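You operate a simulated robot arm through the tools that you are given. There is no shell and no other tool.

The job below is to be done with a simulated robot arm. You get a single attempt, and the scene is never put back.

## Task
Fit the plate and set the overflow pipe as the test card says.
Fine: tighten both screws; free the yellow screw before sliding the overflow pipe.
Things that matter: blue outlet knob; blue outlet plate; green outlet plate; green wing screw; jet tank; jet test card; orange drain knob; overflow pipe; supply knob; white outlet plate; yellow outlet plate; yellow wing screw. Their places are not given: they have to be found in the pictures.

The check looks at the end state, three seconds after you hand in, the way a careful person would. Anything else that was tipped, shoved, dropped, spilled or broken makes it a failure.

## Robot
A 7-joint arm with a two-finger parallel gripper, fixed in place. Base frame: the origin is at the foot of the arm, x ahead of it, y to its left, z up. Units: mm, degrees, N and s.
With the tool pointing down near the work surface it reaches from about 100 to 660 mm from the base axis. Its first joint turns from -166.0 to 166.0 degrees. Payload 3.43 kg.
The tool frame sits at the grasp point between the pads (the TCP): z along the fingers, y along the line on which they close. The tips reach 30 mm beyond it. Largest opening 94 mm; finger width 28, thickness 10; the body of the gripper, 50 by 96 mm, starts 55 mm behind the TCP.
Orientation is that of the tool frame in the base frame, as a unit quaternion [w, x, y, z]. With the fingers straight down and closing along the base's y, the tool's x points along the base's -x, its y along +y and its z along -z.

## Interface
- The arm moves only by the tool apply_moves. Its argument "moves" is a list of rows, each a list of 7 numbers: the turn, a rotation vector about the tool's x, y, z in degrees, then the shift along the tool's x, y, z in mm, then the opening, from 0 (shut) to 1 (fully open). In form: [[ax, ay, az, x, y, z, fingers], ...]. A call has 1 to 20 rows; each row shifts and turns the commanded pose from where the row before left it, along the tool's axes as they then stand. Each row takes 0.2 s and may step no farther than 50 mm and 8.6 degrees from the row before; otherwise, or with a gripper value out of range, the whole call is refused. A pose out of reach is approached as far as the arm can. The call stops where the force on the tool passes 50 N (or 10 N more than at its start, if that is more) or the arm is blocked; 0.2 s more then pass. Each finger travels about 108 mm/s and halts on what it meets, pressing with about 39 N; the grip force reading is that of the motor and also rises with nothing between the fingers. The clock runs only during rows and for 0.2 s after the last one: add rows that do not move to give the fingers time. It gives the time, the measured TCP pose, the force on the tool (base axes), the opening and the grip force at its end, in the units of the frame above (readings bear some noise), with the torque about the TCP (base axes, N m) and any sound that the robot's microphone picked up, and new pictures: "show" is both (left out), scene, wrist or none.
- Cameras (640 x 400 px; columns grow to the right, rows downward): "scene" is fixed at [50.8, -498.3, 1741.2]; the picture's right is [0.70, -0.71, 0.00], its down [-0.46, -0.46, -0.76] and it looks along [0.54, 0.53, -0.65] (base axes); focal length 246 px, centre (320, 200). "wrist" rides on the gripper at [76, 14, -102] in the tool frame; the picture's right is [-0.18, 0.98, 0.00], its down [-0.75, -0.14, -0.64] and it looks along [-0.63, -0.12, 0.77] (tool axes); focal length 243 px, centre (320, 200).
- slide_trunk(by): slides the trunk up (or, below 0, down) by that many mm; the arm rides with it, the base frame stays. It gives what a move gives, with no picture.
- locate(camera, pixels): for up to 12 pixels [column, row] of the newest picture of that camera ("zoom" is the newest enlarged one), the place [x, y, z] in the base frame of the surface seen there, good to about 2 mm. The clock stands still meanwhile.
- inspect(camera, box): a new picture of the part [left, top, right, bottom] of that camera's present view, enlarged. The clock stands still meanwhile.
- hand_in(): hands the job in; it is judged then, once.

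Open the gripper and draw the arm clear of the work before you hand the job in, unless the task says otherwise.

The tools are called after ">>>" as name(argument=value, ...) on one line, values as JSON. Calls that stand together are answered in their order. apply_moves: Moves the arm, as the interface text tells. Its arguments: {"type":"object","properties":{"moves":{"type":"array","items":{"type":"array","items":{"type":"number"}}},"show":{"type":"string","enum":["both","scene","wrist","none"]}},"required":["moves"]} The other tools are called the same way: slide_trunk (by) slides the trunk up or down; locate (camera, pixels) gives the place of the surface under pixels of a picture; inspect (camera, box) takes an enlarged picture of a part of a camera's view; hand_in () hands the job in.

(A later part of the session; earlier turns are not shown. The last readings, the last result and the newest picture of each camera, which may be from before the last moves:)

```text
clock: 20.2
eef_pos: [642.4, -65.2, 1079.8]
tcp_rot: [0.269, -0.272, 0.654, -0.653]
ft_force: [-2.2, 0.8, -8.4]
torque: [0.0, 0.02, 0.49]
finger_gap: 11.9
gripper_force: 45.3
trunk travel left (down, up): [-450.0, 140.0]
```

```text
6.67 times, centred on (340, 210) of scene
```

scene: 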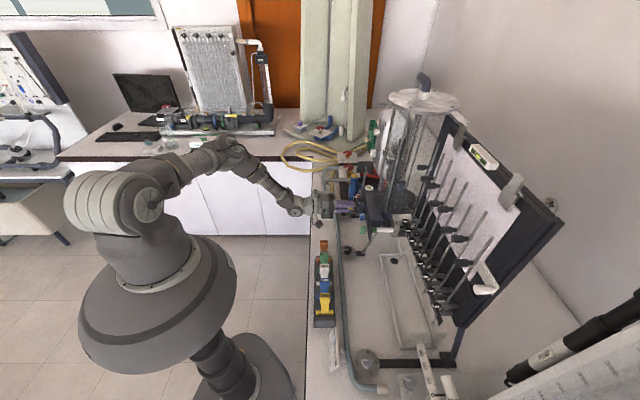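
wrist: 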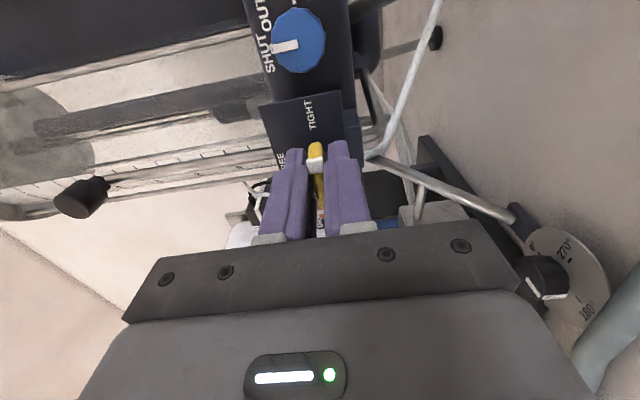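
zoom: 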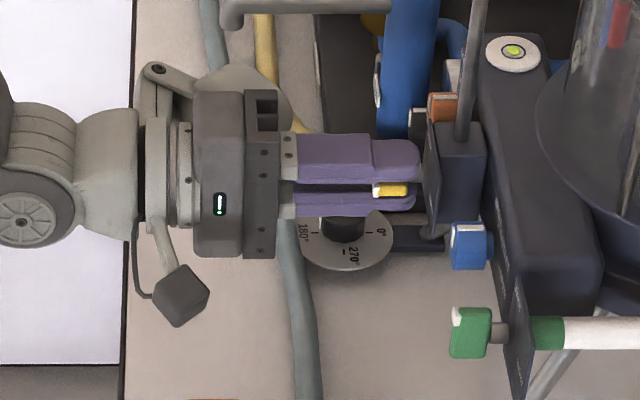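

The wing is held (gap 11.9 mm) with a slight downward force of 8 N, so I shift 0.8 mm down and begin the turn towards FREE (-40° about the tool axis) watching the readings.

>>> apply_moves(moves=[[0, 0, 0, 0, 0.8, 0, 0], [0, 0, -8, 0, 0, 0, 0], [0, 0, -8, 0, 0, 0, 0], [0, 0, -8, 0, 0, 0, 0], [0, 0, -8, 0, 0, 0, 0], [0, 0, -8, 0, 0, 0, 0]], show="wrist")

>>> inspect(camera="scene", box=[320, 180, 380, 220])

```text
clock: 21.6
eef_pos: [643.3, -64.3, 1079.4]
tcp_rot: [-0.031, 0.478, -0.52, 0.707]
ft_force: [3.2, 0.1, 11.4]
torque: [0.21, 0.16, 0.35]
finger_gap: 12.4
gripper_force: 45.0
trunk travel left (down, up): [-450.0, 140.0]
```

wrist: 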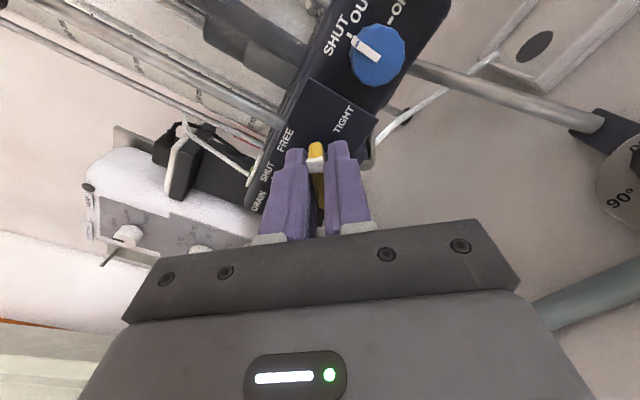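

```text
10.00 times, centred on (350, 200) of scene
```

zoom: 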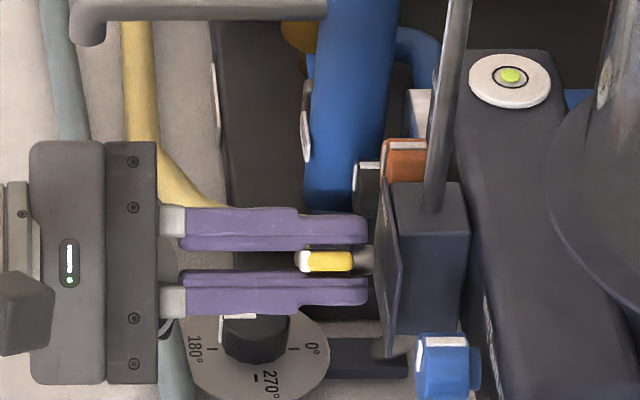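

The wing turns with the fingers (forces ~11 N). I continue the remaining -48°.

>>> apply_moves(moves=[[0, 0, -8, 0, 0, 0, 0], [0, 0, -8, 0, 0, 0, 0], [0, 0, -8, 0, 0, 0, 0], [0, 0, -8, 0, 0, 0, 0], [0, 0, -8, 0, 0, 0, 0], [0, 0, -8, 0, 0, 0, 0], [0, 0, 0, 0, 0, 0, 0]], show="wrist")

>>> inspect(camera="wrist", box=[240, 80, 400, 180])

>>> inspect(camera="scene", box=[320, 180, 380, 220])

```text
clock: 23.2
eef_pos: [643.5, -62.9, 1080.1]
tcp_rot: [0.26, 0.648, -0.28, 0.659]
ft_force: [14.7, 6.7, 27.1]
torque: [-0.36, -0.3, 0.12]
finger_gap: 11.9
gripper_force: 44.8
trunk travel left (down, up): [-450.0, 140.0]
```

wrist: 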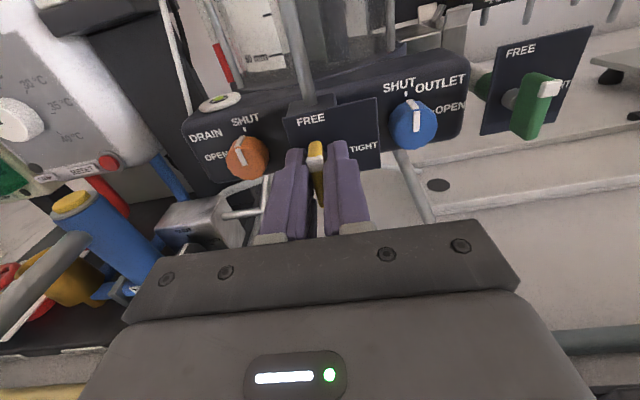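

```text
4.00 times, centred on (320, 130) of wrist
```

zoom: 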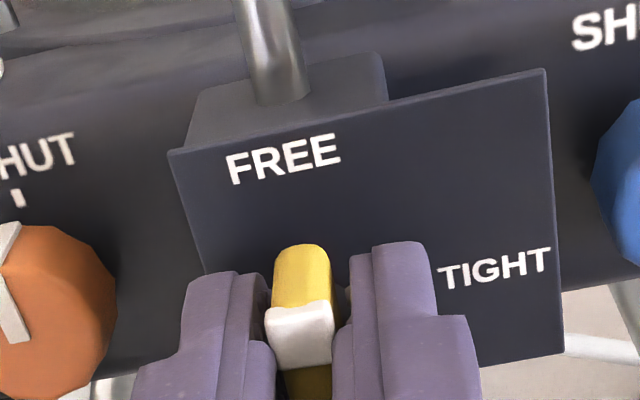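

```text
10.00 times, centred on (350, 200) of scene
```

zoom: 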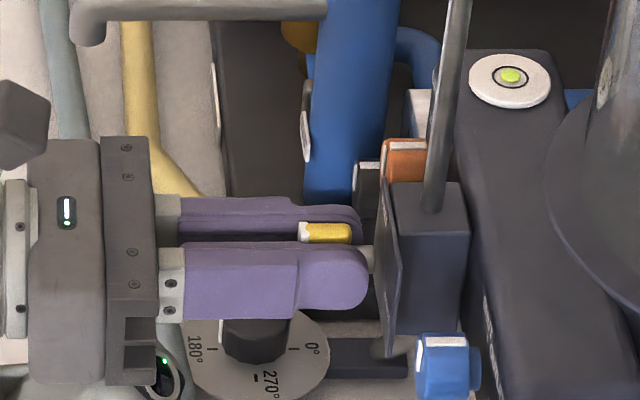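

The tip now points up (FREE). The side forces (27 N up, 15 N along +u) show the true axis is at about u≈411, so I relieve that offset and add the last 2–3° of turn.

>>> apply_moves(moves=[[0, 0, 0, 1.5, -1.5, 0, 0], [0, 0, -3, 1.2, -1.2, 0, 0], [0, 0, 0, 0, 0, 0, 0]], show="none")

```text
clock: 24.0
eef_pos: [643.0, -63.0, 1079.8]
tcp_rot: [0.277, 0.657, -0.265, 0.65]
ft_force: [2.8, 4.1, 6.9]
torque: [0.39, -0.34, 0.37]
finger_gap: 11.8
gripper_force: 44.7
trunk travel left (down, up): [-450.0, 140.0]
```

Torque about the screw axis rose to ~0.5 N·m, so the FREE stop has been reached. I open the fingers, then back straight away and look.

>>> apply_moves(moves=[[0, 0, 0, 0, 0, 0, 0.35], [0, 0, 0, 0, 0, 0, 0.35], [0, 0, 0, 0, 0, -30, 0.35], [0, 0, 0, 0, 0, -40, 0.35], [0, 0, 0, 0, 0, -40, 0.35], [0, 0, 0, 0, 0, 0, 0.35]], show="both")

>>> inspect(camera="wrist", box=[240, 40, 400, 140])

>>> inspect(camera="scene", box=[385, 125, 425, 150])

```text
clock: 25.4
eef_pos: [564.8, 14.2, 1081.3]
tcp_rot: [0.276, 0.656, -0.265, 0.651]
ft_force: [1.1, -0.1, -0.2]
torque: [-0.02, 0.01, -0.02]
finger_gap: 33.0
gripper_force: 0.0
trunk travel left (down, up): [-450.0, 140.0]
```

scene: 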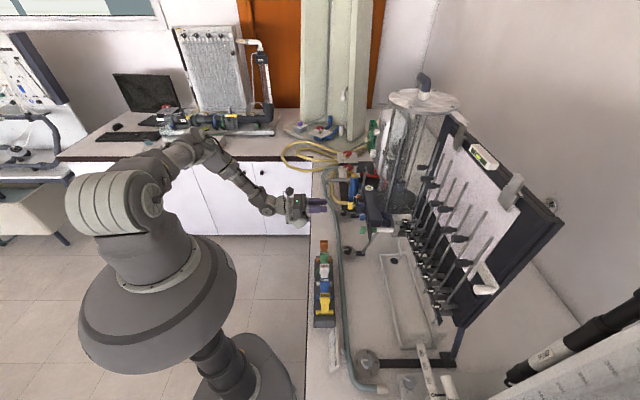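
wrist: 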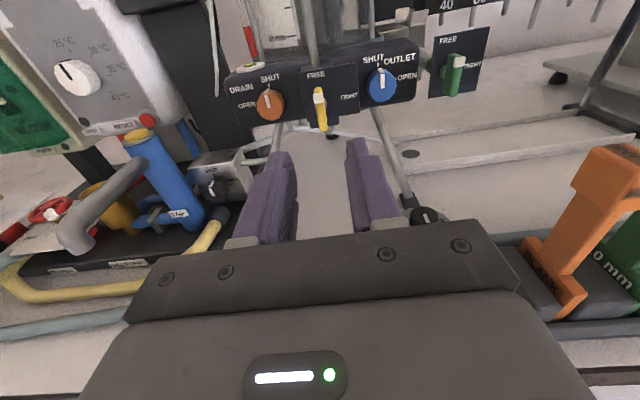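

```text
4.00 times, centred on (320, 90) of wrist
```

zoom: 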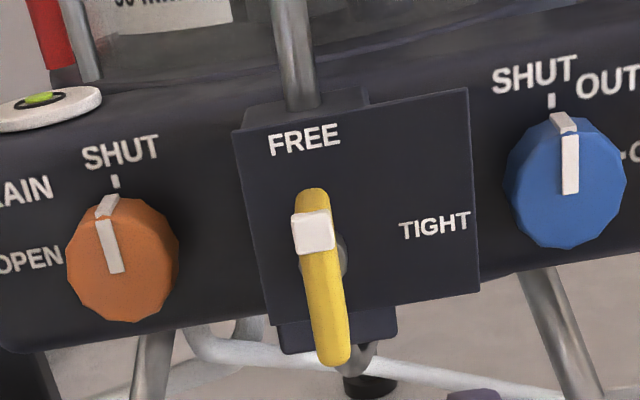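

```text
16.00 times, centred on (405, 138) of scene
```

zoom: 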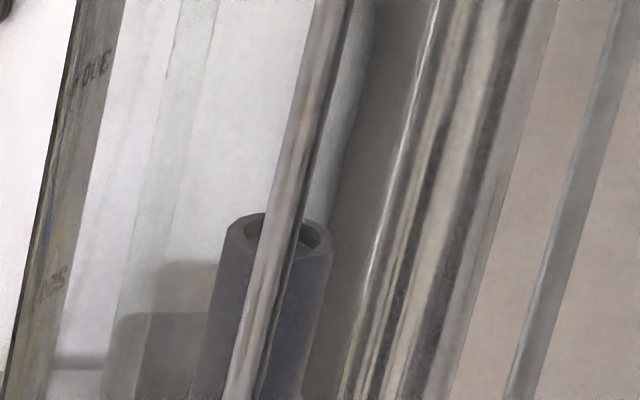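

Yellow is now at FREE and the pipe stayed put. I go up to view the black knob on top of the slide rod.

>>> apply_moves(moves=[[0, 0, 1, 40, 0, -5, 0.6], [0, 0, 0, 40, 0, 0, 0.6], [0, 0, 0, 40, 0, 0, 0.6], [0, 0, 0, 30, 0, 0, 0.6], [0, 0, 0, 0, 0, 0, 0.6]], show="wrist")

>>> inspect(camera="wrist", box=[240, 40, 400, 140])

>>> locate(camera="scene", pixels=[[357, 170], [362, 170], [359, 167], [359, 172], [364, 169], [366, 167], [365, 175], [364, 190]])

```text
clock: 26.6
eef_pos: [562.3, 20.5, 1233.4]
tcp_rot: [0.27, 0.654, -0.27, 0.653]
ft_force: [-0.6, 0.1, -0.1]
torque: [0.0, 0.0, 0.0]
finger_gap: 56.0
gripper_force: 0.0
trunk travel left (down, up): [-450.0, 140.0]
```

wrist: 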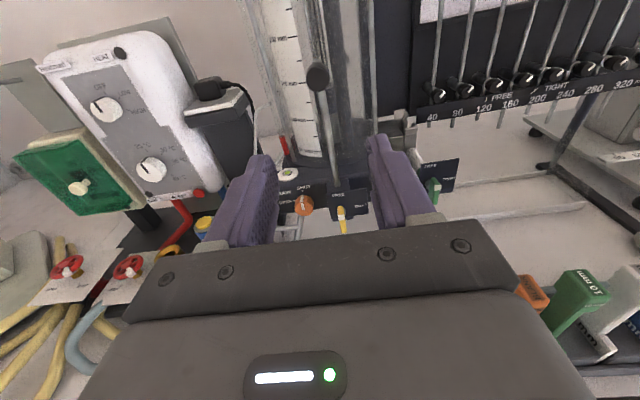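

```text
4.00 times, centred on (320, 90) of wrist
```

zoom: 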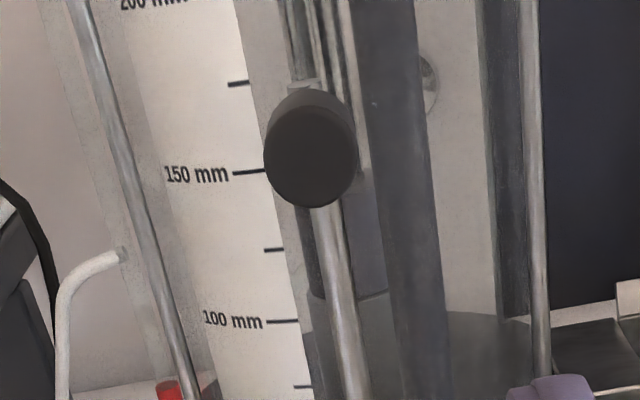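

```text
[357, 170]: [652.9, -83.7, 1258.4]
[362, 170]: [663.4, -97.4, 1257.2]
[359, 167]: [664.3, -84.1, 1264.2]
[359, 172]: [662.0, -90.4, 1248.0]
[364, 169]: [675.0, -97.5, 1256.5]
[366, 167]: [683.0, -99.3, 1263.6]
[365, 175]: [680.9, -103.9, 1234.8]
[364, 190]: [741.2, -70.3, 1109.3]
```

The knob appears at zoom (310,150). I locate its face edges and the rod for a precise grasp.

>>> locate(camera="zoom", pixels=[[310, 155], [272, 155], [345, 158], [310, 112], [308, 200], [308, 95], [330, 230], [345, 350], [300, 84]])

```text
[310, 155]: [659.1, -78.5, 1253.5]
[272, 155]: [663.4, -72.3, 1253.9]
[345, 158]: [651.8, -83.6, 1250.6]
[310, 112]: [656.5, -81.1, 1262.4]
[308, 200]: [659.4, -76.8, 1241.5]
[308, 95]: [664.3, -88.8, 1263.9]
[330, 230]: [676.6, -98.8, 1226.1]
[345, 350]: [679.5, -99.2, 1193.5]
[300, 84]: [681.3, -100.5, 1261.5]
```

Knob: centre u≈410.5, z≈1252, diameter ~22, face at v≈521. I approach with open fingers and grip it at TCP v≈508.

>>> apply_moves(moves=[[0, 0, 0, 18.6, 1.6, 20, 0.6], [0, 0, 0, 0, 0, 35, 0.6], [0, 0, 0, 0, 0, 35, 0.6], [0, 0, 0, 0, 0, 35, 0.6], [0, 0, 0, 0, 0, 0, 0.6]], show="both")

>>> inspect(camera="scene", box=[320, 150, 380, 190])

>>> inspect(camera="wrist", box=[220, 80, 420, 205])

```text
clock: 27.8
eef_pos: [649.4, -70.4, 1250.4]
tcp_rot: [0.27, 0.653, -0.271, 0.653]
ft_force: [-0.6, 0.3, -0.5]
torque: [-0.03, 0.0, -0.01]
finger_gap: 56.2
gripper_force: 0.1
trunk travel left (down, up): [-450.0, 140.0]
```

scene: 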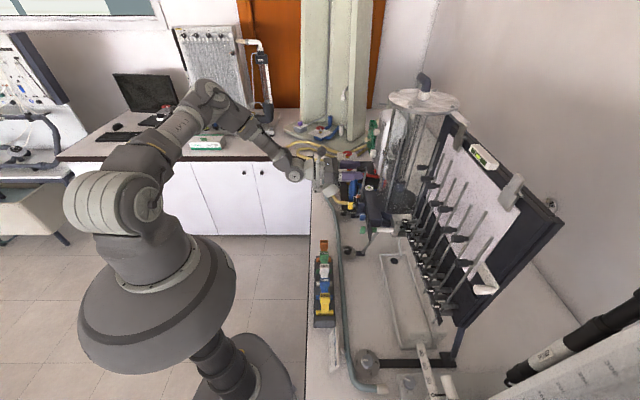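
wrist: 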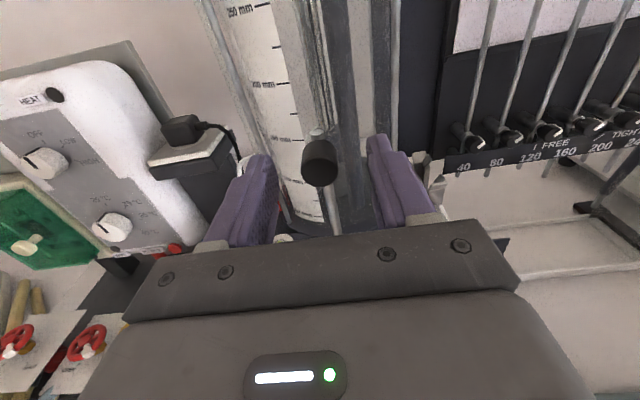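

```text
10.00 times, centred on (350, 170) of scene
```

zoom: 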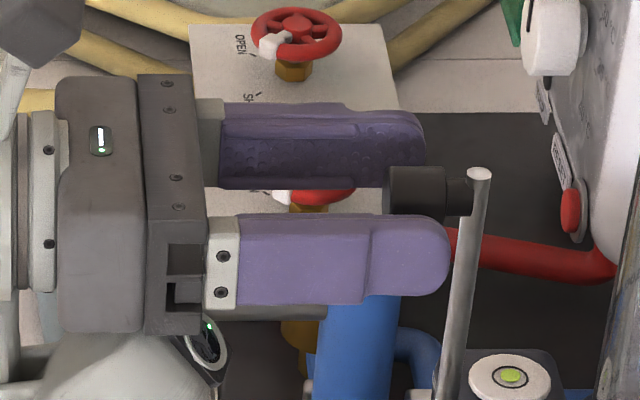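

```text
3.20 times, centred on (320, 142) of wrist
```

zoom: 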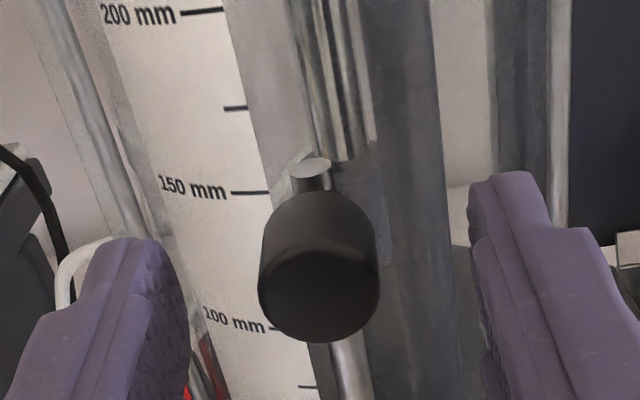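

The knob sits between the open fingers with the tips past its face. I close on it.

>>> apply_moves(moves=[[0, 0, 0, 0, 0, 0, 0.3], [0, 0, 0, 0, 0, 0, 0.1], [0, 0, 0, 0, 0, 0, 0], [0, 0, 0, 0, 0, 0, 0], [0, 0, 0, 0, 0, 0, 0]], show="wrist")

```text
clock: 29.0
eef_pos: [650.6, -70.4, 1249.3]
tcp_rot: [0.271, 0.653, -0.27, 0.653]
ft_force: [2.6, 0.1, 0.3]
torque: [-0.03, -0.04, -0.43]
finger_gap: 21.5
gripper_force: 45.4
trunk travel left (down, up): [-450.0, 140.0]
```

wrist: 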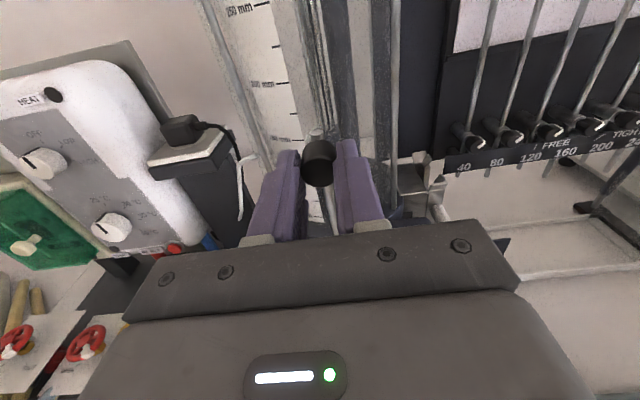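

Knob gripped (21.5 mm). I slide down 20 mm slowly first and check the forces and that the pipe rim follows.

>>> apply_moves(moves=[[0, 0, 0, -4, 0, 0, 0], [0, 0, 0, -8, 0, 0, 0], [0, 0, 0, -8, 0, 0, 0], [0, 0, 0, 0, 0, 0, 0]], show="both")

>>> inspect(camera="scene", box=[385, 125, 425, 150])

```text
clock: 30.0
eef_pos: [651.6, -71.0, 1230.7]
tcp_rot: [0.272, 0.653, -0.271, 0.653]
ft_force: [2.5, 0.9, 1.1]
torque: [-0.69, -0.62, -0.38]
finger_gap: 21.6
gripper_force: 45.3
trunk travel left (down, up): [-450.0, 140.0]
```

scene: 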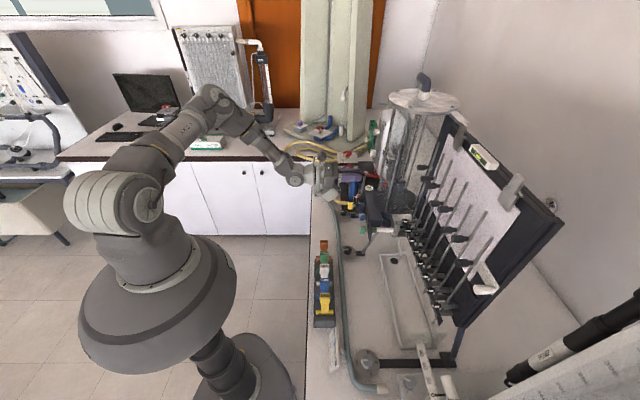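
wrist: 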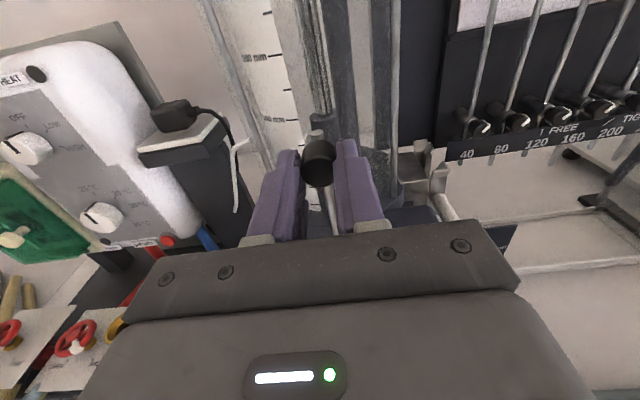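

```text
16.00 times, centred on (405, 138) of scene
```

zoom: 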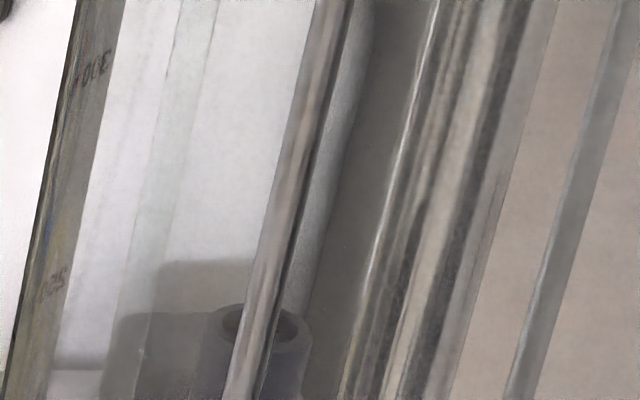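

The rim follows the knob. I measure the rim height now to calibrate.

>>> locate(camera="zoom", pixels=[[213, 320], [218, 313], [226, 308], [232, 305], [305, 325], [298, 318], [290, 313], [302, 335], [216, 330], [300, 350]])

```text
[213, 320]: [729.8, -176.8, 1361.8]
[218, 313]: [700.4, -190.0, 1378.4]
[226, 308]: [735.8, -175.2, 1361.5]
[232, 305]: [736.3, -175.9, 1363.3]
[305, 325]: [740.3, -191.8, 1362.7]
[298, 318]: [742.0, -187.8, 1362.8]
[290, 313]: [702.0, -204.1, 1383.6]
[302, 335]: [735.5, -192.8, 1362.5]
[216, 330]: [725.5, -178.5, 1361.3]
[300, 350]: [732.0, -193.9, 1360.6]
```

Rim is at z≈1362.5 with the knob TCP at 1230.7. I slide down a further 75 mm, leaving ~8 mm for fine adjustment.

>>> apply_moves(moves=[[0, 0, 0, -9, 0, 0, 0], [0, 0, 0, -9, 0, 0, 0], [0, 0, 0, -9, 0, 0, 0], [0, 0, 0, -9, 0, 0, 0], [0, 0, 0, -9, 0, 0, 0], [0, 0, 0, -9, 0, 0, 0], [0, 0, 0, -9, 0, 0, 0], [0, 0, 0, -9, 0, 0, 0], [0, 0, 0, -3, 0, 0, 0], [0, 0, 0, 0, 0, 0, 0], [0, 0, 0, 0, 0, 0, 0]], show="both")

>>> inspect(camera="wrist", box=[240, 0, 400, 100])

>>> inspect(camera="scene", box=[375, 150, 415, 175])

```text
clock: 32.4
eef_pos: [649.5, -70.5, 1155.1]
tcp_rot: [0.271, 0.654, -0.27, 0.653]
ft_force: [5.0, 0.0, 1.3]
torque: [-0.5, -0.5, -0.34]
finger_gap: 21.7
gripper_force: 44.9
trunk travel left (down, up): [-450.0, 140.0]
```

scene: 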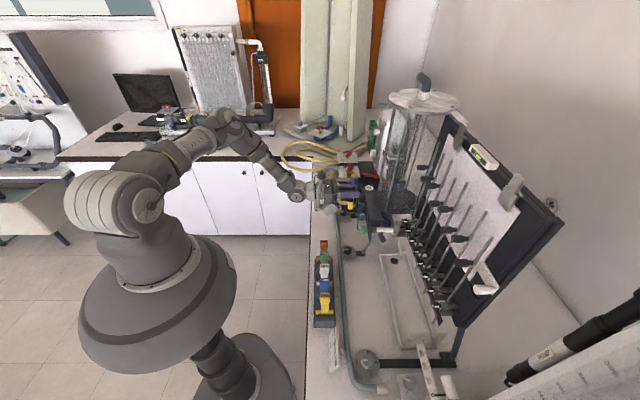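
wrist: 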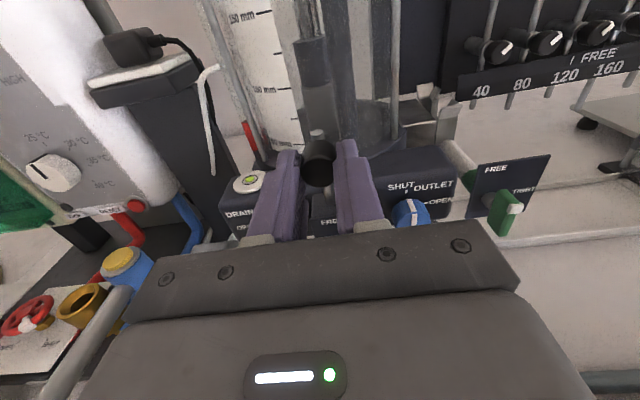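

```text
4.00 times, centred on (320, 50) of wrist
```

zoom: 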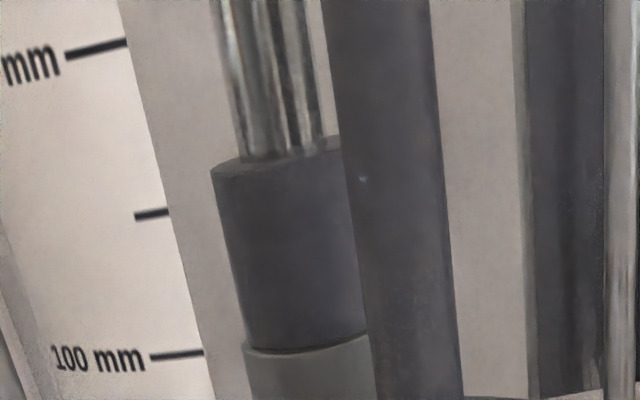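

```text
16.00 times, centred on (395, 162) of scene
```

zoom: 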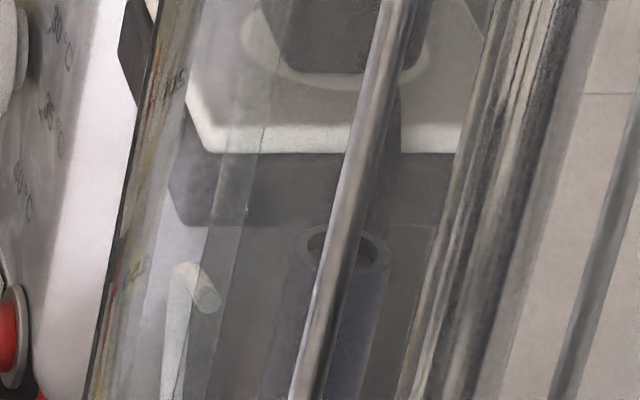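

Now I measure the rim in this newest zoom (rim ellipse around (345,250)).

>>> locate(camera="zoom", pixels=[[297, 245], [302, 238], [310, 231], [318, 228], [388, 250], [382, 243], [374, 237], [386, 262], [300, 258], [380, 275], [365, 232]])

>>> locate(camera="wrist", pixels=[[247, 14], [260, 90], [257, 53], [345, 30], [340, 10]])

```text
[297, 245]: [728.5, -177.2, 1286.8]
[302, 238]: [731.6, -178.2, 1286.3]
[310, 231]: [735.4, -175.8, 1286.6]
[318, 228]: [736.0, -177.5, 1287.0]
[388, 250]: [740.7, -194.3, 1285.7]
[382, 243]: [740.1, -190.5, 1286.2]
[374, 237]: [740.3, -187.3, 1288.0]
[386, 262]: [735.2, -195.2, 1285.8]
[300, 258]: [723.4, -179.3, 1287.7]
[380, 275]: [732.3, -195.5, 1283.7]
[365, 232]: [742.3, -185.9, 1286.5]
```

```text
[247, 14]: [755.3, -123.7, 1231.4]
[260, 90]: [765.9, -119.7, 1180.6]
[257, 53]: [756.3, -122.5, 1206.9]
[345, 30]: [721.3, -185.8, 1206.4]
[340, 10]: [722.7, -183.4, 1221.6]
```

Rim averages z≈1286.7. I refine the scale by locating the tick lines exactly in an enlarged wrist view.

>>> inspect(camera="wrist", box=[230, 0, 330, 62])

>>> inspect(camera="wrist", box=[220, 0, 320, 100])

```text
6.40 times, centred on (280, 31) of wrist
```

zoom: 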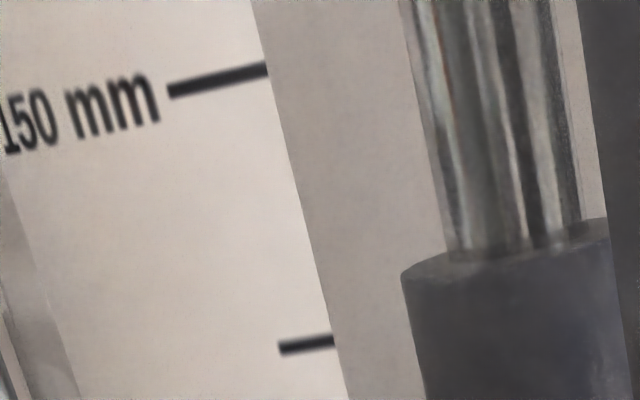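

```text
4.00 times, centred on (270, 50) of wrist
```

zoom: 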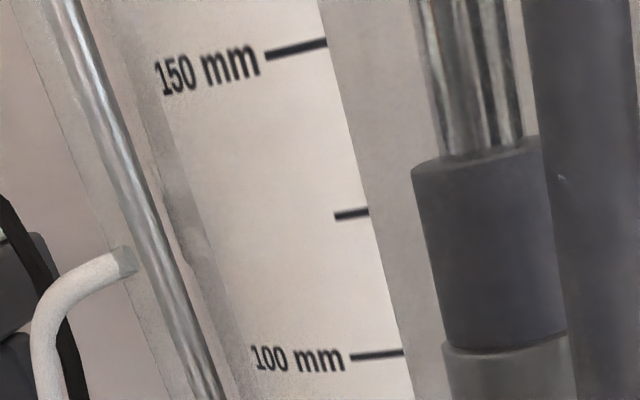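

I locate points along the 150, 125 and 100 mm tick lines in this zoom.

>>> locate(camera="zoom", pixels=[[275, 54], [295, 50], [310, 46], [322, 43], [340, 216], [352, 214], [364, 212], [358, 357], [372, 355], [385, 353], [398, 352]])

```text
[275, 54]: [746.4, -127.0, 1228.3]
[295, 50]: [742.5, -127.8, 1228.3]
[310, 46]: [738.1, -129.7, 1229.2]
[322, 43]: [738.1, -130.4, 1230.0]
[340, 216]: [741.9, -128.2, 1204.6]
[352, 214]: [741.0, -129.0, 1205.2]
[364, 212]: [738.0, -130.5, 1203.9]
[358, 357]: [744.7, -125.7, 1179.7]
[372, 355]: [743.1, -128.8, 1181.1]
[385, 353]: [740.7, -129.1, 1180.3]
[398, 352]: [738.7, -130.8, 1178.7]
```

Ticks give scale zero ≈1079.4, so 200 mm ↔ z≈1279.4; I lower 7.3 mm more and re-measure.

>>> apply_moves(moves=[[0, 0, 0, -4, 0, 0, 0], [0, 0, 0, -3.3, 0, 0, 0], [0, 0, 0, 0, 0, 0, 0], [0, 0, 0, 0, 0, 0, 0]], show="both")

>>> inspect(camera="scene", box=[375, 150, 415, 175])

>>> locate(camera="zoom", pixels=[[287, 275], [293, 268], [300, 262], [310, 258], [380, 282], [375, 275], [368, 268], [378, 292], [288, 290], [360, 262], [295, 285], [370, 300]])

```text
clock: 33.4
eef_pos: [649.3, -70.3, 1150.0]
tcp_rot: [0.271, 0.652, -0.27, 0.655]
ft_force: [9.0, 0.1, 19.6]
torque: [0.18, 0.02, -0.35]
finger_gap: 21.5
gripper_force: 45.3
trunk travel left (down, up): [-450.0, 140.0]
```

scene: 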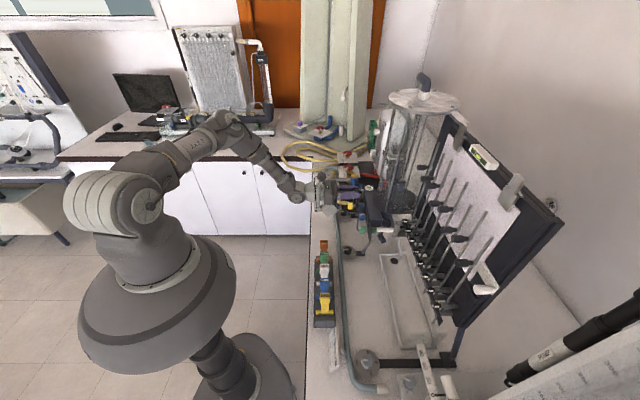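
wrist: 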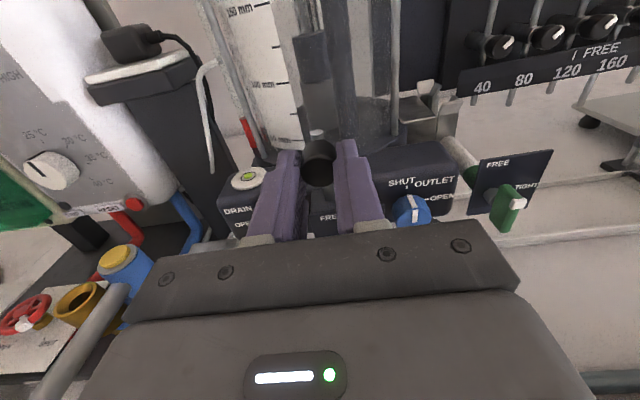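

```text
16.00 times, centred on (395, 162) of scene
```

zoom: 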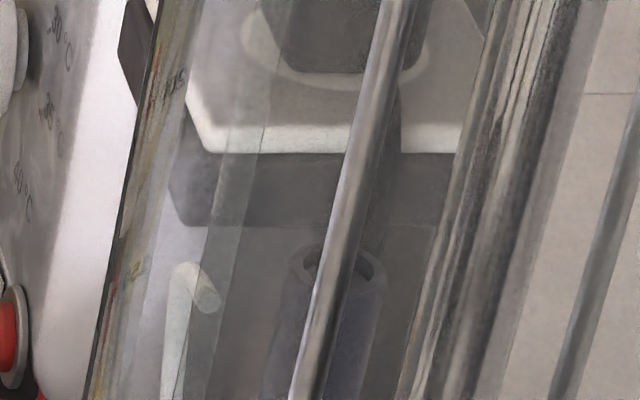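

```text
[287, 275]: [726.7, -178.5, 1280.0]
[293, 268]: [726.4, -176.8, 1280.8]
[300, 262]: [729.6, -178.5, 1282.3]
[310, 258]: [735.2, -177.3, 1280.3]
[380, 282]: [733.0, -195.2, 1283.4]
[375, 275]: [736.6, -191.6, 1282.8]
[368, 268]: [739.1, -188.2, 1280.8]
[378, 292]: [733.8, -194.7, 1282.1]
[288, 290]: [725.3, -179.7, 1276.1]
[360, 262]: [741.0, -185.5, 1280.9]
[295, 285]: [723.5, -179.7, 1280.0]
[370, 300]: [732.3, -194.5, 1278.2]
```

Force rose to ~20 N upward and the knob stopped at z=1150 (rim ≈1281). I wait a moment, re-read the force, and look for what is resisting.

>>> apply_moves(moves=[[0, 0, 0, 0, 0, 0, 0], [0, 0, 0, 0, 0, 0, 0]], show="both")

>>> inspect(camera="scene", box=[320, 165, 400, 225])

>>> inspect(camera="wrist", box=[240, 100, 400, 200])

```text
clock: 34.0
eef_pos: [650.5, -70.7, 1150.5]
tcp_rot: [0.27, 0.652, -0.27, 0.655]
ft_force: [12.5, -1.3, 26.9]
torque: [-0.6, -0.66, -0.25]
finger_gap: 21.6
gripper_force: 44.5
trunk travel left (down, up): [-450.0, 140.0]
```

scene: 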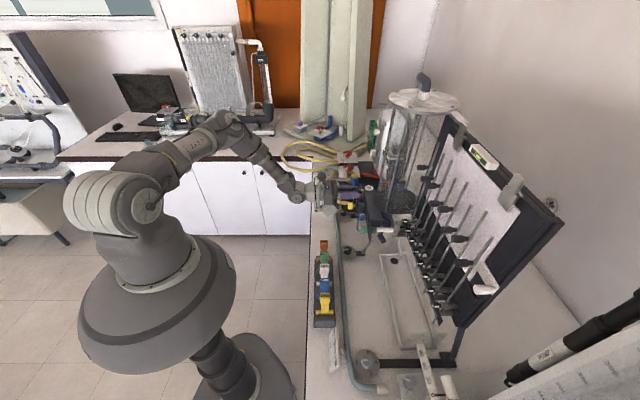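
wrist: 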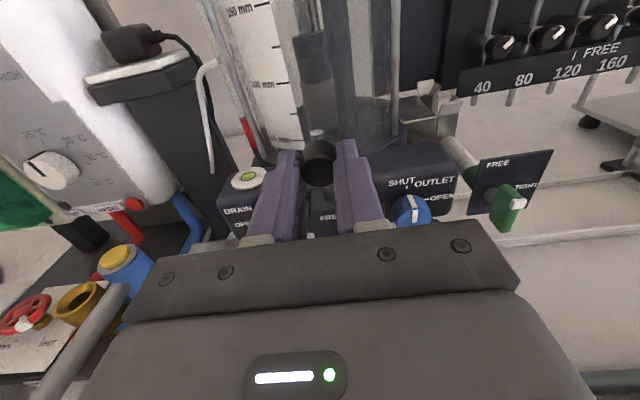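

```text
6.67 times, centred on (360, 195) of scene
```

zoom: 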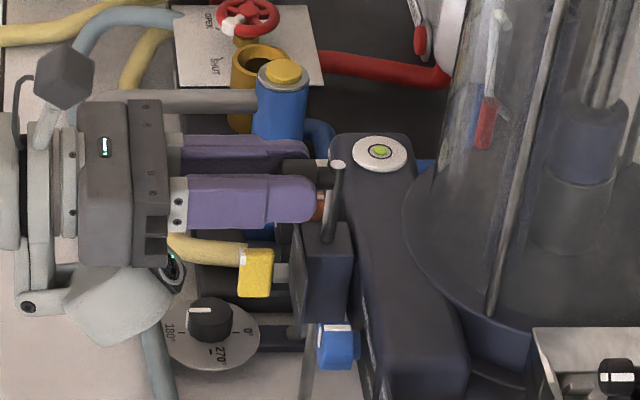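

```text
4.00 times, centred on (320, 150) of wrist
```

zoom: 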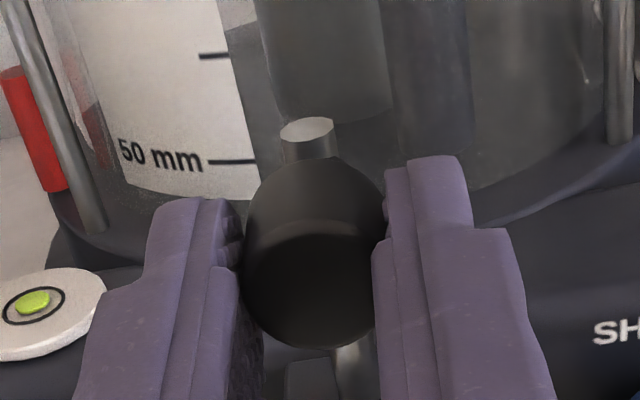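

Nothing on the gripper seems to touch; I test the resistance by lifting 3 mm, reading the force, and then re-measuring.

>>> apply_moves(moves=[[0, 0, 0, 1.5, 0, 0, 0], [0, 0, 0, 1.5, 0, 0, 0], [0, 0, 0, 0, 0, 0, 0]], show="none")

>>> inspect(camera="scene", box=[385, 155, 405, 175])

```text
clock: 34.8
eef_pos: [649.9, -71.5, 1150.1]
tcp_rot: [0.271, 0.654, -0.271, 0.652]
ft_force: [10.9, -0.8, 9.4]
torque: [-0.86, -0.79, -0.27]
finger_gap: 21.7
gripper_force: 44.9
trunk travel left (down, up): [-450.0, 140.0]
```

```text
16.00 times, centred on (395, 165) of scene
```

zoom: 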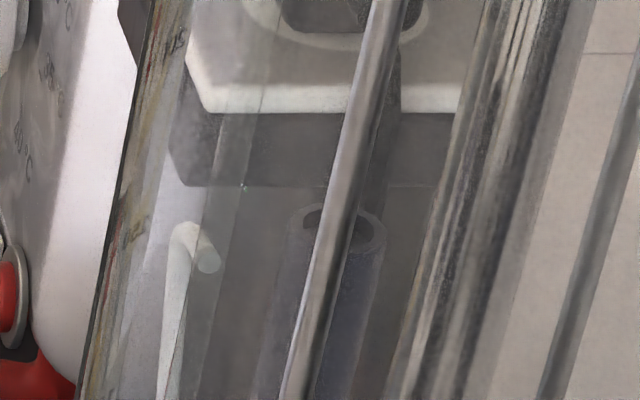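

The knob did not move while the force dropped from 27 to 9 N, so it behaves like a stop near z=1150. I measure the rim carefully again.

>>> locate(camera="zoom", pixels=[[292, 222], [297, 213], [305, 207], [313, 204], [383, 240], [385, 232], [380, 222], [372, 214], [363, 209], [300, 225], [372, 243], [380, 246]])

>>> inspect(camera="scene", box=[330, 175, 380, 215])

```text
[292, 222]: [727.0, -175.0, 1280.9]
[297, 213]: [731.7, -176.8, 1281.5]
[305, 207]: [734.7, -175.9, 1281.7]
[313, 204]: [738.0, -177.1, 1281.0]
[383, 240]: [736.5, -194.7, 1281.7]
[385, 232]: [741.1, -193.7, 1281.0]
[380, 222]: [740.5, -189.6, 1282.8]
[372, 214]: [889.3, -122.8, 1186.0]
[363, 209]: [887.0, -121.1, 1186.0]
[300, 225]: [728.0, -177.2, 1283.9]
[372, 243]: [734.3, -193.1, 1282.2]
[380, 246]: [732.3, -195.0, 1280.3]
```

```text
10.00 times, centred on (355, 195) of scene
```

zoom: 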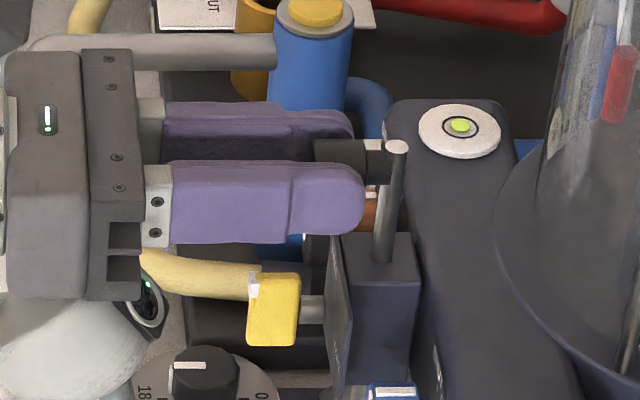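

The rim by the scene camera is 1281.6, but comparing handle tops shows the scene camera reads ~2.4 mm higher than the wrist camera, so I want to measure the rim and 200 mm tick with the same wrist camera. I relax the residual force by 1.5 mm, open, and back off for that view.

>>> apply_moves(moves=[[0, 0, 0, 1.5, 0, 0, 0], [0, 0, 0, 0, 0, 0, 0]], show="none")

```text
clock: 35.4
eef_pos: [650.6, -70.5, 1150.9]
tcp_rot: [0.271, 0.655, -0.27, 0.651]
ft_force: [5.4, 2.1, -7.8]
torque: [-0.45, -0.32, -0.29]
finger_gap: 21.7
gripper_force: 45.3
trunk travel left (down, up): [-450.0, 140.0]
```

Force is now -7.8 N (slightly lifting); I bring it back by 0.7 mm to be neutral, then open and retreat along -v.

>>> apply_moves(moves=[[0, 0, 0, -0.7, 0, 0, 0], [0, 0, 0, 0, 0, 0, 0], [0, 0, 0, 0, 0, 0, 0.3], [0, 0, 0, 0, 0, 0, 0.5], [0, 0, 0, 0, 0, 0, 0.6], [0, 0, 0, 0, 0, -30, 0.6], [0, 0, 0, 0, 0, -40, 0.6], [0, 0, 0, 40, 0, -40, 0.6], [0, 0, 0, 40, 0, -20, 0.6], [0, 0, 0, 40, 0, -20, 0.6], [0, 0, 0, 40, 0, -20, 0.3], [0, 0, 0, 0, 0, 0, 0]], show="wrist")

>>> inspect(camera="wrist", box=[230, 0, 390, 100])

```text
refused: row 8 steps farther than a row can; nothing moved
```

```text
4.00 times, centred on (310, 50) of wrist
```

zoom: 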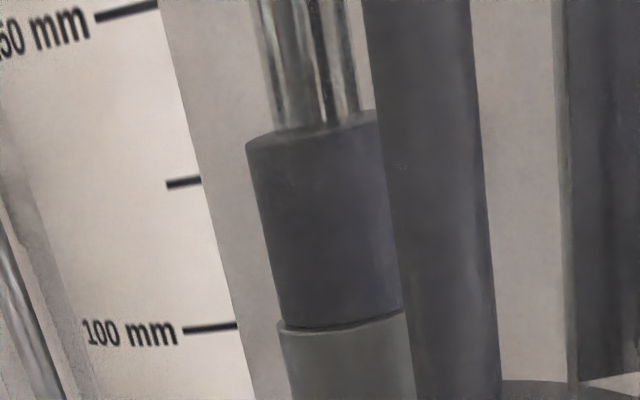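

The call was refused for one row over 50 mm; I resend it with smaller steps.

>>> apply_moves(moves=[[0, 0, 0, -0.7, 0, 0, 0], [0, 0, 0, 0, 0, 0, 0], [0, 0, 0, 0, 0, 0, 0.3], [0, 0, 0, 0, 0, 0, 0.5], [0, 0, 0, 0, 0, 0, 0.6], [0, 0, 0, 0, 0, -30, 0.6], [0, 0, 0, 0, 0, -40, 0.6], [0, 0, 0, 0, 0, -40, 0.6], [0, 0, 0, 40, 0, -20, 0.6], [0, 0, 0, 40, 0, -20, 0.6], [0, 0, 0, 40, 0, -20, 0.3], [0, 0, 0, 40, 0, 0, 0], [0, 0, 0, 0, 0, 0, 0]], show="both")

>>> inspect(camera="wrist", box=[230, 0, 390, 100])

```text
clock: 38.2
eef_pos: [528.9, 50.4, 1312.0]
tcp_rot: [0.271, 0.654, -0.27, 0.653]
ft_force: [0.0, 0.5, 0.9]
torque: [-0.01, 0.01, 0.0]
finger_gap: 0.1
gripper_force: 32.8
trunk travel left (down, up): [-450.0, 140.0]
```

scene: 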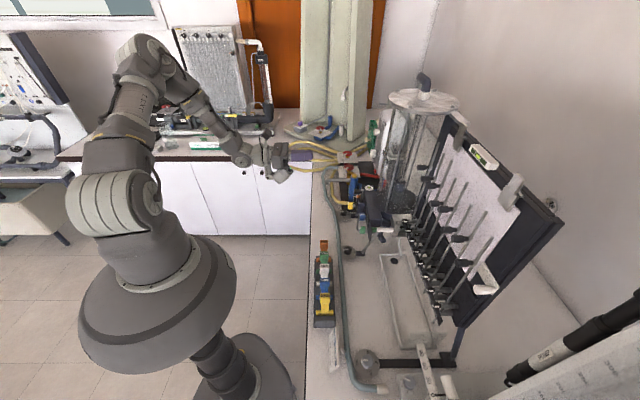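
wrist: 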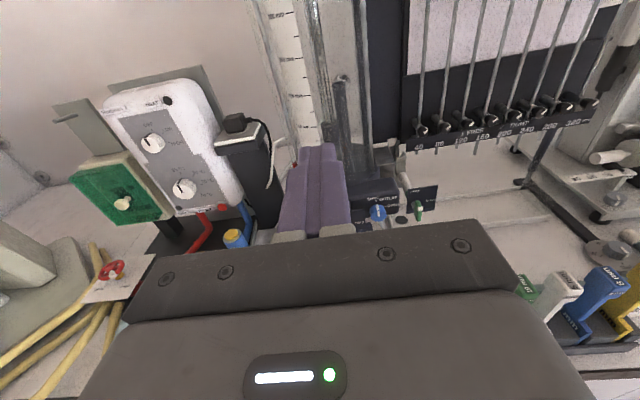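

```text
4.00 times, centred on (310, 50) of wrist
```

zoom: 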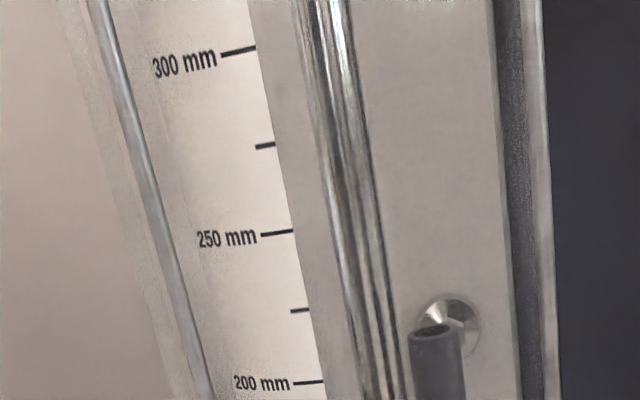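

Both the 200 mm tick (zoom (308,382)) and the pipe's rim (zoom (435,333)) are now visible in one view. I locate several points on each.

>>> locate(camera="zoom", pixels=[[298, 383], [308, 382], [318, 381], [265, 235], [278, 233], [290, 231], [225, 54], [238, 51], [252, 48], [296, 311], [304, 310], [262, 147]])

>>> locate(camera="zoom", pixels=[[412, 338], [416, 343], [425, 346], [440, 343], [450, 338], [458, 333], [414, 332], [425, 325], [445, 324], [430, 348], [455, 340], [420, 350]])

>>> inspect(camera="wrist", box=[320, 65, 360, 105])

```text
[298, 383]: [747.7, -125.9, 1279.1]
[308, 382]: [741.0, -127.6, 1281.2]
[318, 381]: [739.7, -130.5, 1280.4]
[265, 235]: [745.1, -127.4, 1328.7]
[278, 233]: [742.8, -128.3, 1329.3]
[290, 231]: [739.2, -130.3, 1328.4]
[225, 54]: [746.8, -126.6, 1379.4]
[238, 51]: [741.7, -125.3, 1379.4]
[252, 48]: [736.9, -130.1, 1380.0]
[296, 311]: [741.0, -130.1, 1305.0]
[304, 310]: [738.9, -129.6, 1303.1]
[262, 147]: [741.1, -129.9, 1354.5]
```

```text
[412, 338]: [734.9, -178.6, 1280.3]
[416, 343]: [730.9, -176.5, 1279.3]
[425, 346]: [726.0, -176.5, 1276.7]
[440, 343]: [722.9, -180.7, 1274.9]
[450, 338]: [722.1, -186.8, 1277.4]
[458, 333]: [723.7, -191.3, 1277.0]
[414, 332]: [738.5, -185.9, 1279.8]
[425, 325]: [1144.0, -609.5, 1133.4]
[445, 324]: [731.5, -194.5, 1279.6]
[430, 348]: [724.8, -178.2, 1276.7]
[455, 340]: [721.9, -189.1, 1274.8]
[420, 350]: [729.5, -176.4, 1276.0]
```

```text
10.00 times, centred on (340, 85) of wrist
```

zoom: 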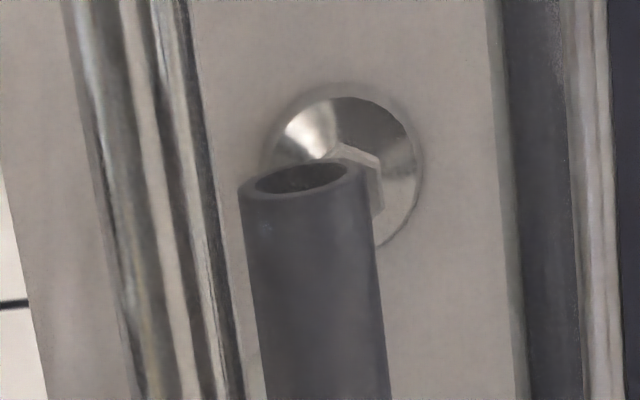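

In the 10x zoom the rim ellipse is clear ((240–365), (160–200)). I locate several points on its flat top ring.

>>> locate(camera="zoom", pixels=[[244, 186], [250, 193], [262, 197], [280, 197], [300, 194], [320, 190], [340, 184], [353, 177], [360, 170], [350, 164], [270, 174], [255, 180]])

```text
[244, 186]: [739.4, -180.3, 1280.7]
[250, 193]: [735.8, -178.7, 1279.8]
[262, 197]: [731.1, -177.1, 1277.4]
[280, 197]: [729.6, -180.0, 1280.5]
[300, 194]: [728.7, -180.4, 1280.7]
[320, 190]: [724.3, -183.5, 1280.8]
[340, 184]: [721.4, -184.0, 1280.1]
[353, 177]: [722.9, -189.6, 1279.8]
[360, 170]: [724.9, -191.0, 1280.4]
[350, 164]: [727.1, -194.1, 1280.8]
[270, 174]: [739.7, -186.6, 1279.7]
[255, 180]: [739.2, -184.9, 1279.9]
```

Rim ≈1280.3 vs 200 mm tick ≈1279.8: the pipe is at 200 mm within about 0.5 mm. Now I go back down in front of the yellow wing (axis u≈411, z≈1079.3) with fingers open to 33 mm.

>>> apply_moves(moves=[[0, 0, 0, -39, -0.5, 10, 0.35], [0, 0, 0, -39, -0.5, 10, 0.35], [0, 0, 0, -39, -0.6, 10, 0.35], [0, 0, 0, -39, 0, 10, 0.35], [0, 0, 0, -39, 0, 10, 0.35], [0, 0, 0, -37.7, 0, 10, 0.35], [0, 0, 0, 0, 0, 30, 0.35], [0, 0, 0, 0, 0, 30, 0.35], [0, 0, 0, 0, 0, 0, 0.35]], show="both")

>>> inspect(camera="wrist", box=[240, 70, 400, 170])

```text
clock: 40.2
eef_pos: [615.2, -35.1, 1078.6]
tcp_rot: [0.269, 0.654, -0.269, 0.654]
ft_force: [0.7, 0.1, -0.3]
torque: [-0.01, 0.06, 0.01]
finger_gap: 32.6
gripper_force: 0.1
trunk travel left (down, up): [-450.0, 140.0]
```

scene: 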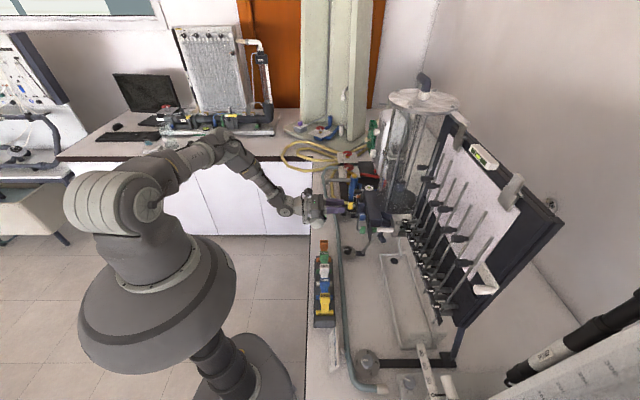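
wrist: 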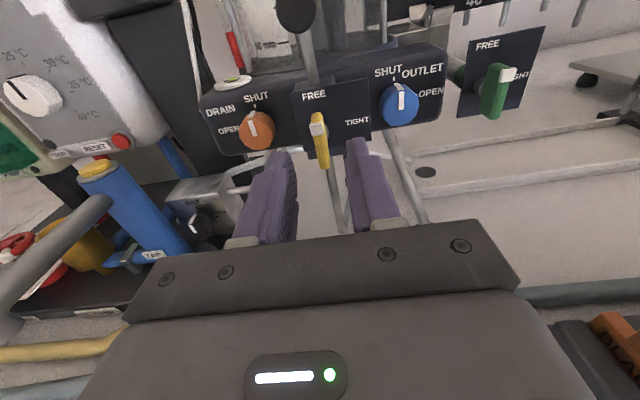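

```text
4.00 times, centred on (320, 120) of wrist
```

zoom: 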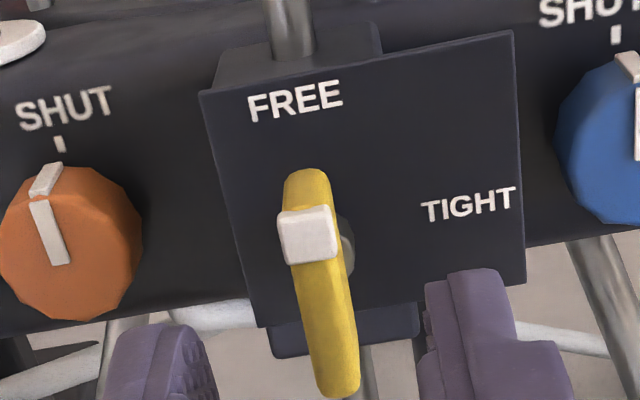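

Aligned in front of the wing (u=410, z=1079). I advance 40 mm and close on it.

>>> apply_moves(moves=[[0, 0, 0, 0, -0.6, 20, 0.35], [0, 0, 0, 0.5, 0, 20, 0.35], [0, 0, 0, 0, 0, 0, 0.35], [0, 0, 0, 0, 0, 0, 0.15], [0, 0, 0, 0, 0, 0, 0], [0, 0, 0, 0, 0, 0, 0], [0, 0, 0, 0, 0, 0, 0]], show="wrist")

```text
clock: 41.8
eef_pos: [644.3, -63.4, 1078.8]
tcp_rot: [0.27, 0.653, -0.27, 0.653]
ft_force: [-7.8, -6.1, -3.6]
torque: [-0.66, -0.66, -0.03]
finger_gap: 12.4
gripper_force: 44.5
trunk travel left (down, up): [-450.0, 140.0]
```

wrist: 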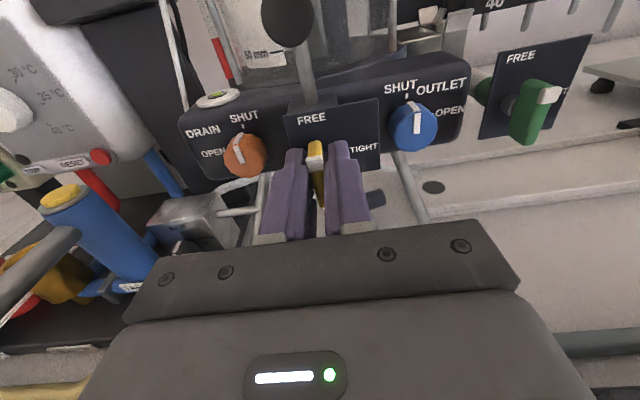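

Held; a -10 N side force tells the axis is ~1 mm to -u, so I shift that and start turning +90° towards TIGHT in steps.

>>> apply_moves(moves=[[0, 0, 0, 0, 0.8, 0, 0], [0, 0, 8, 0, 0, 0, 0], [0, 0, 8, 0, 0, 0, 0], [0, 0, 8, 0, 0, 0, 0], [0, 0, 8, 0, 0, 0, 0], [0, 0, 8, 0, 0, 0, 0], [0, 0, 8, 0, 0, 0, 0], [0, 0, 0, 0, 0, 0, 0]], show="wrist")

```text
clock: 43.6
eef_pos: [643.9, -64.3, 1080.1]
tcp_rot: [-0.019, 0.487, -0.513, 0.706]
ft_force: [-12.3, -9.2, -8.3]
torque: [0.25, 0.27, 0.36]
finger_gap: 12.5
gripper_force: 44.8
trunk travel left (down, up): [-450.0, 140.0]
```

wrist: 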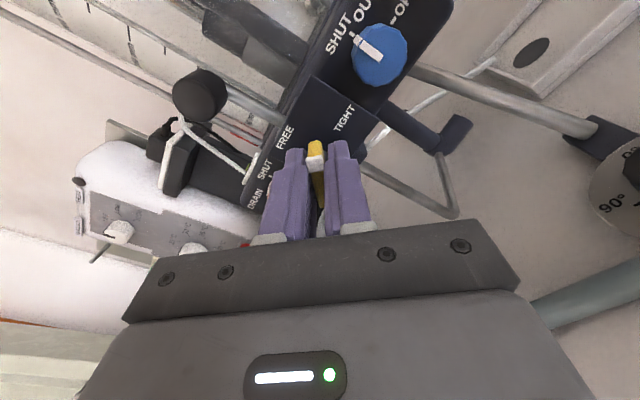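

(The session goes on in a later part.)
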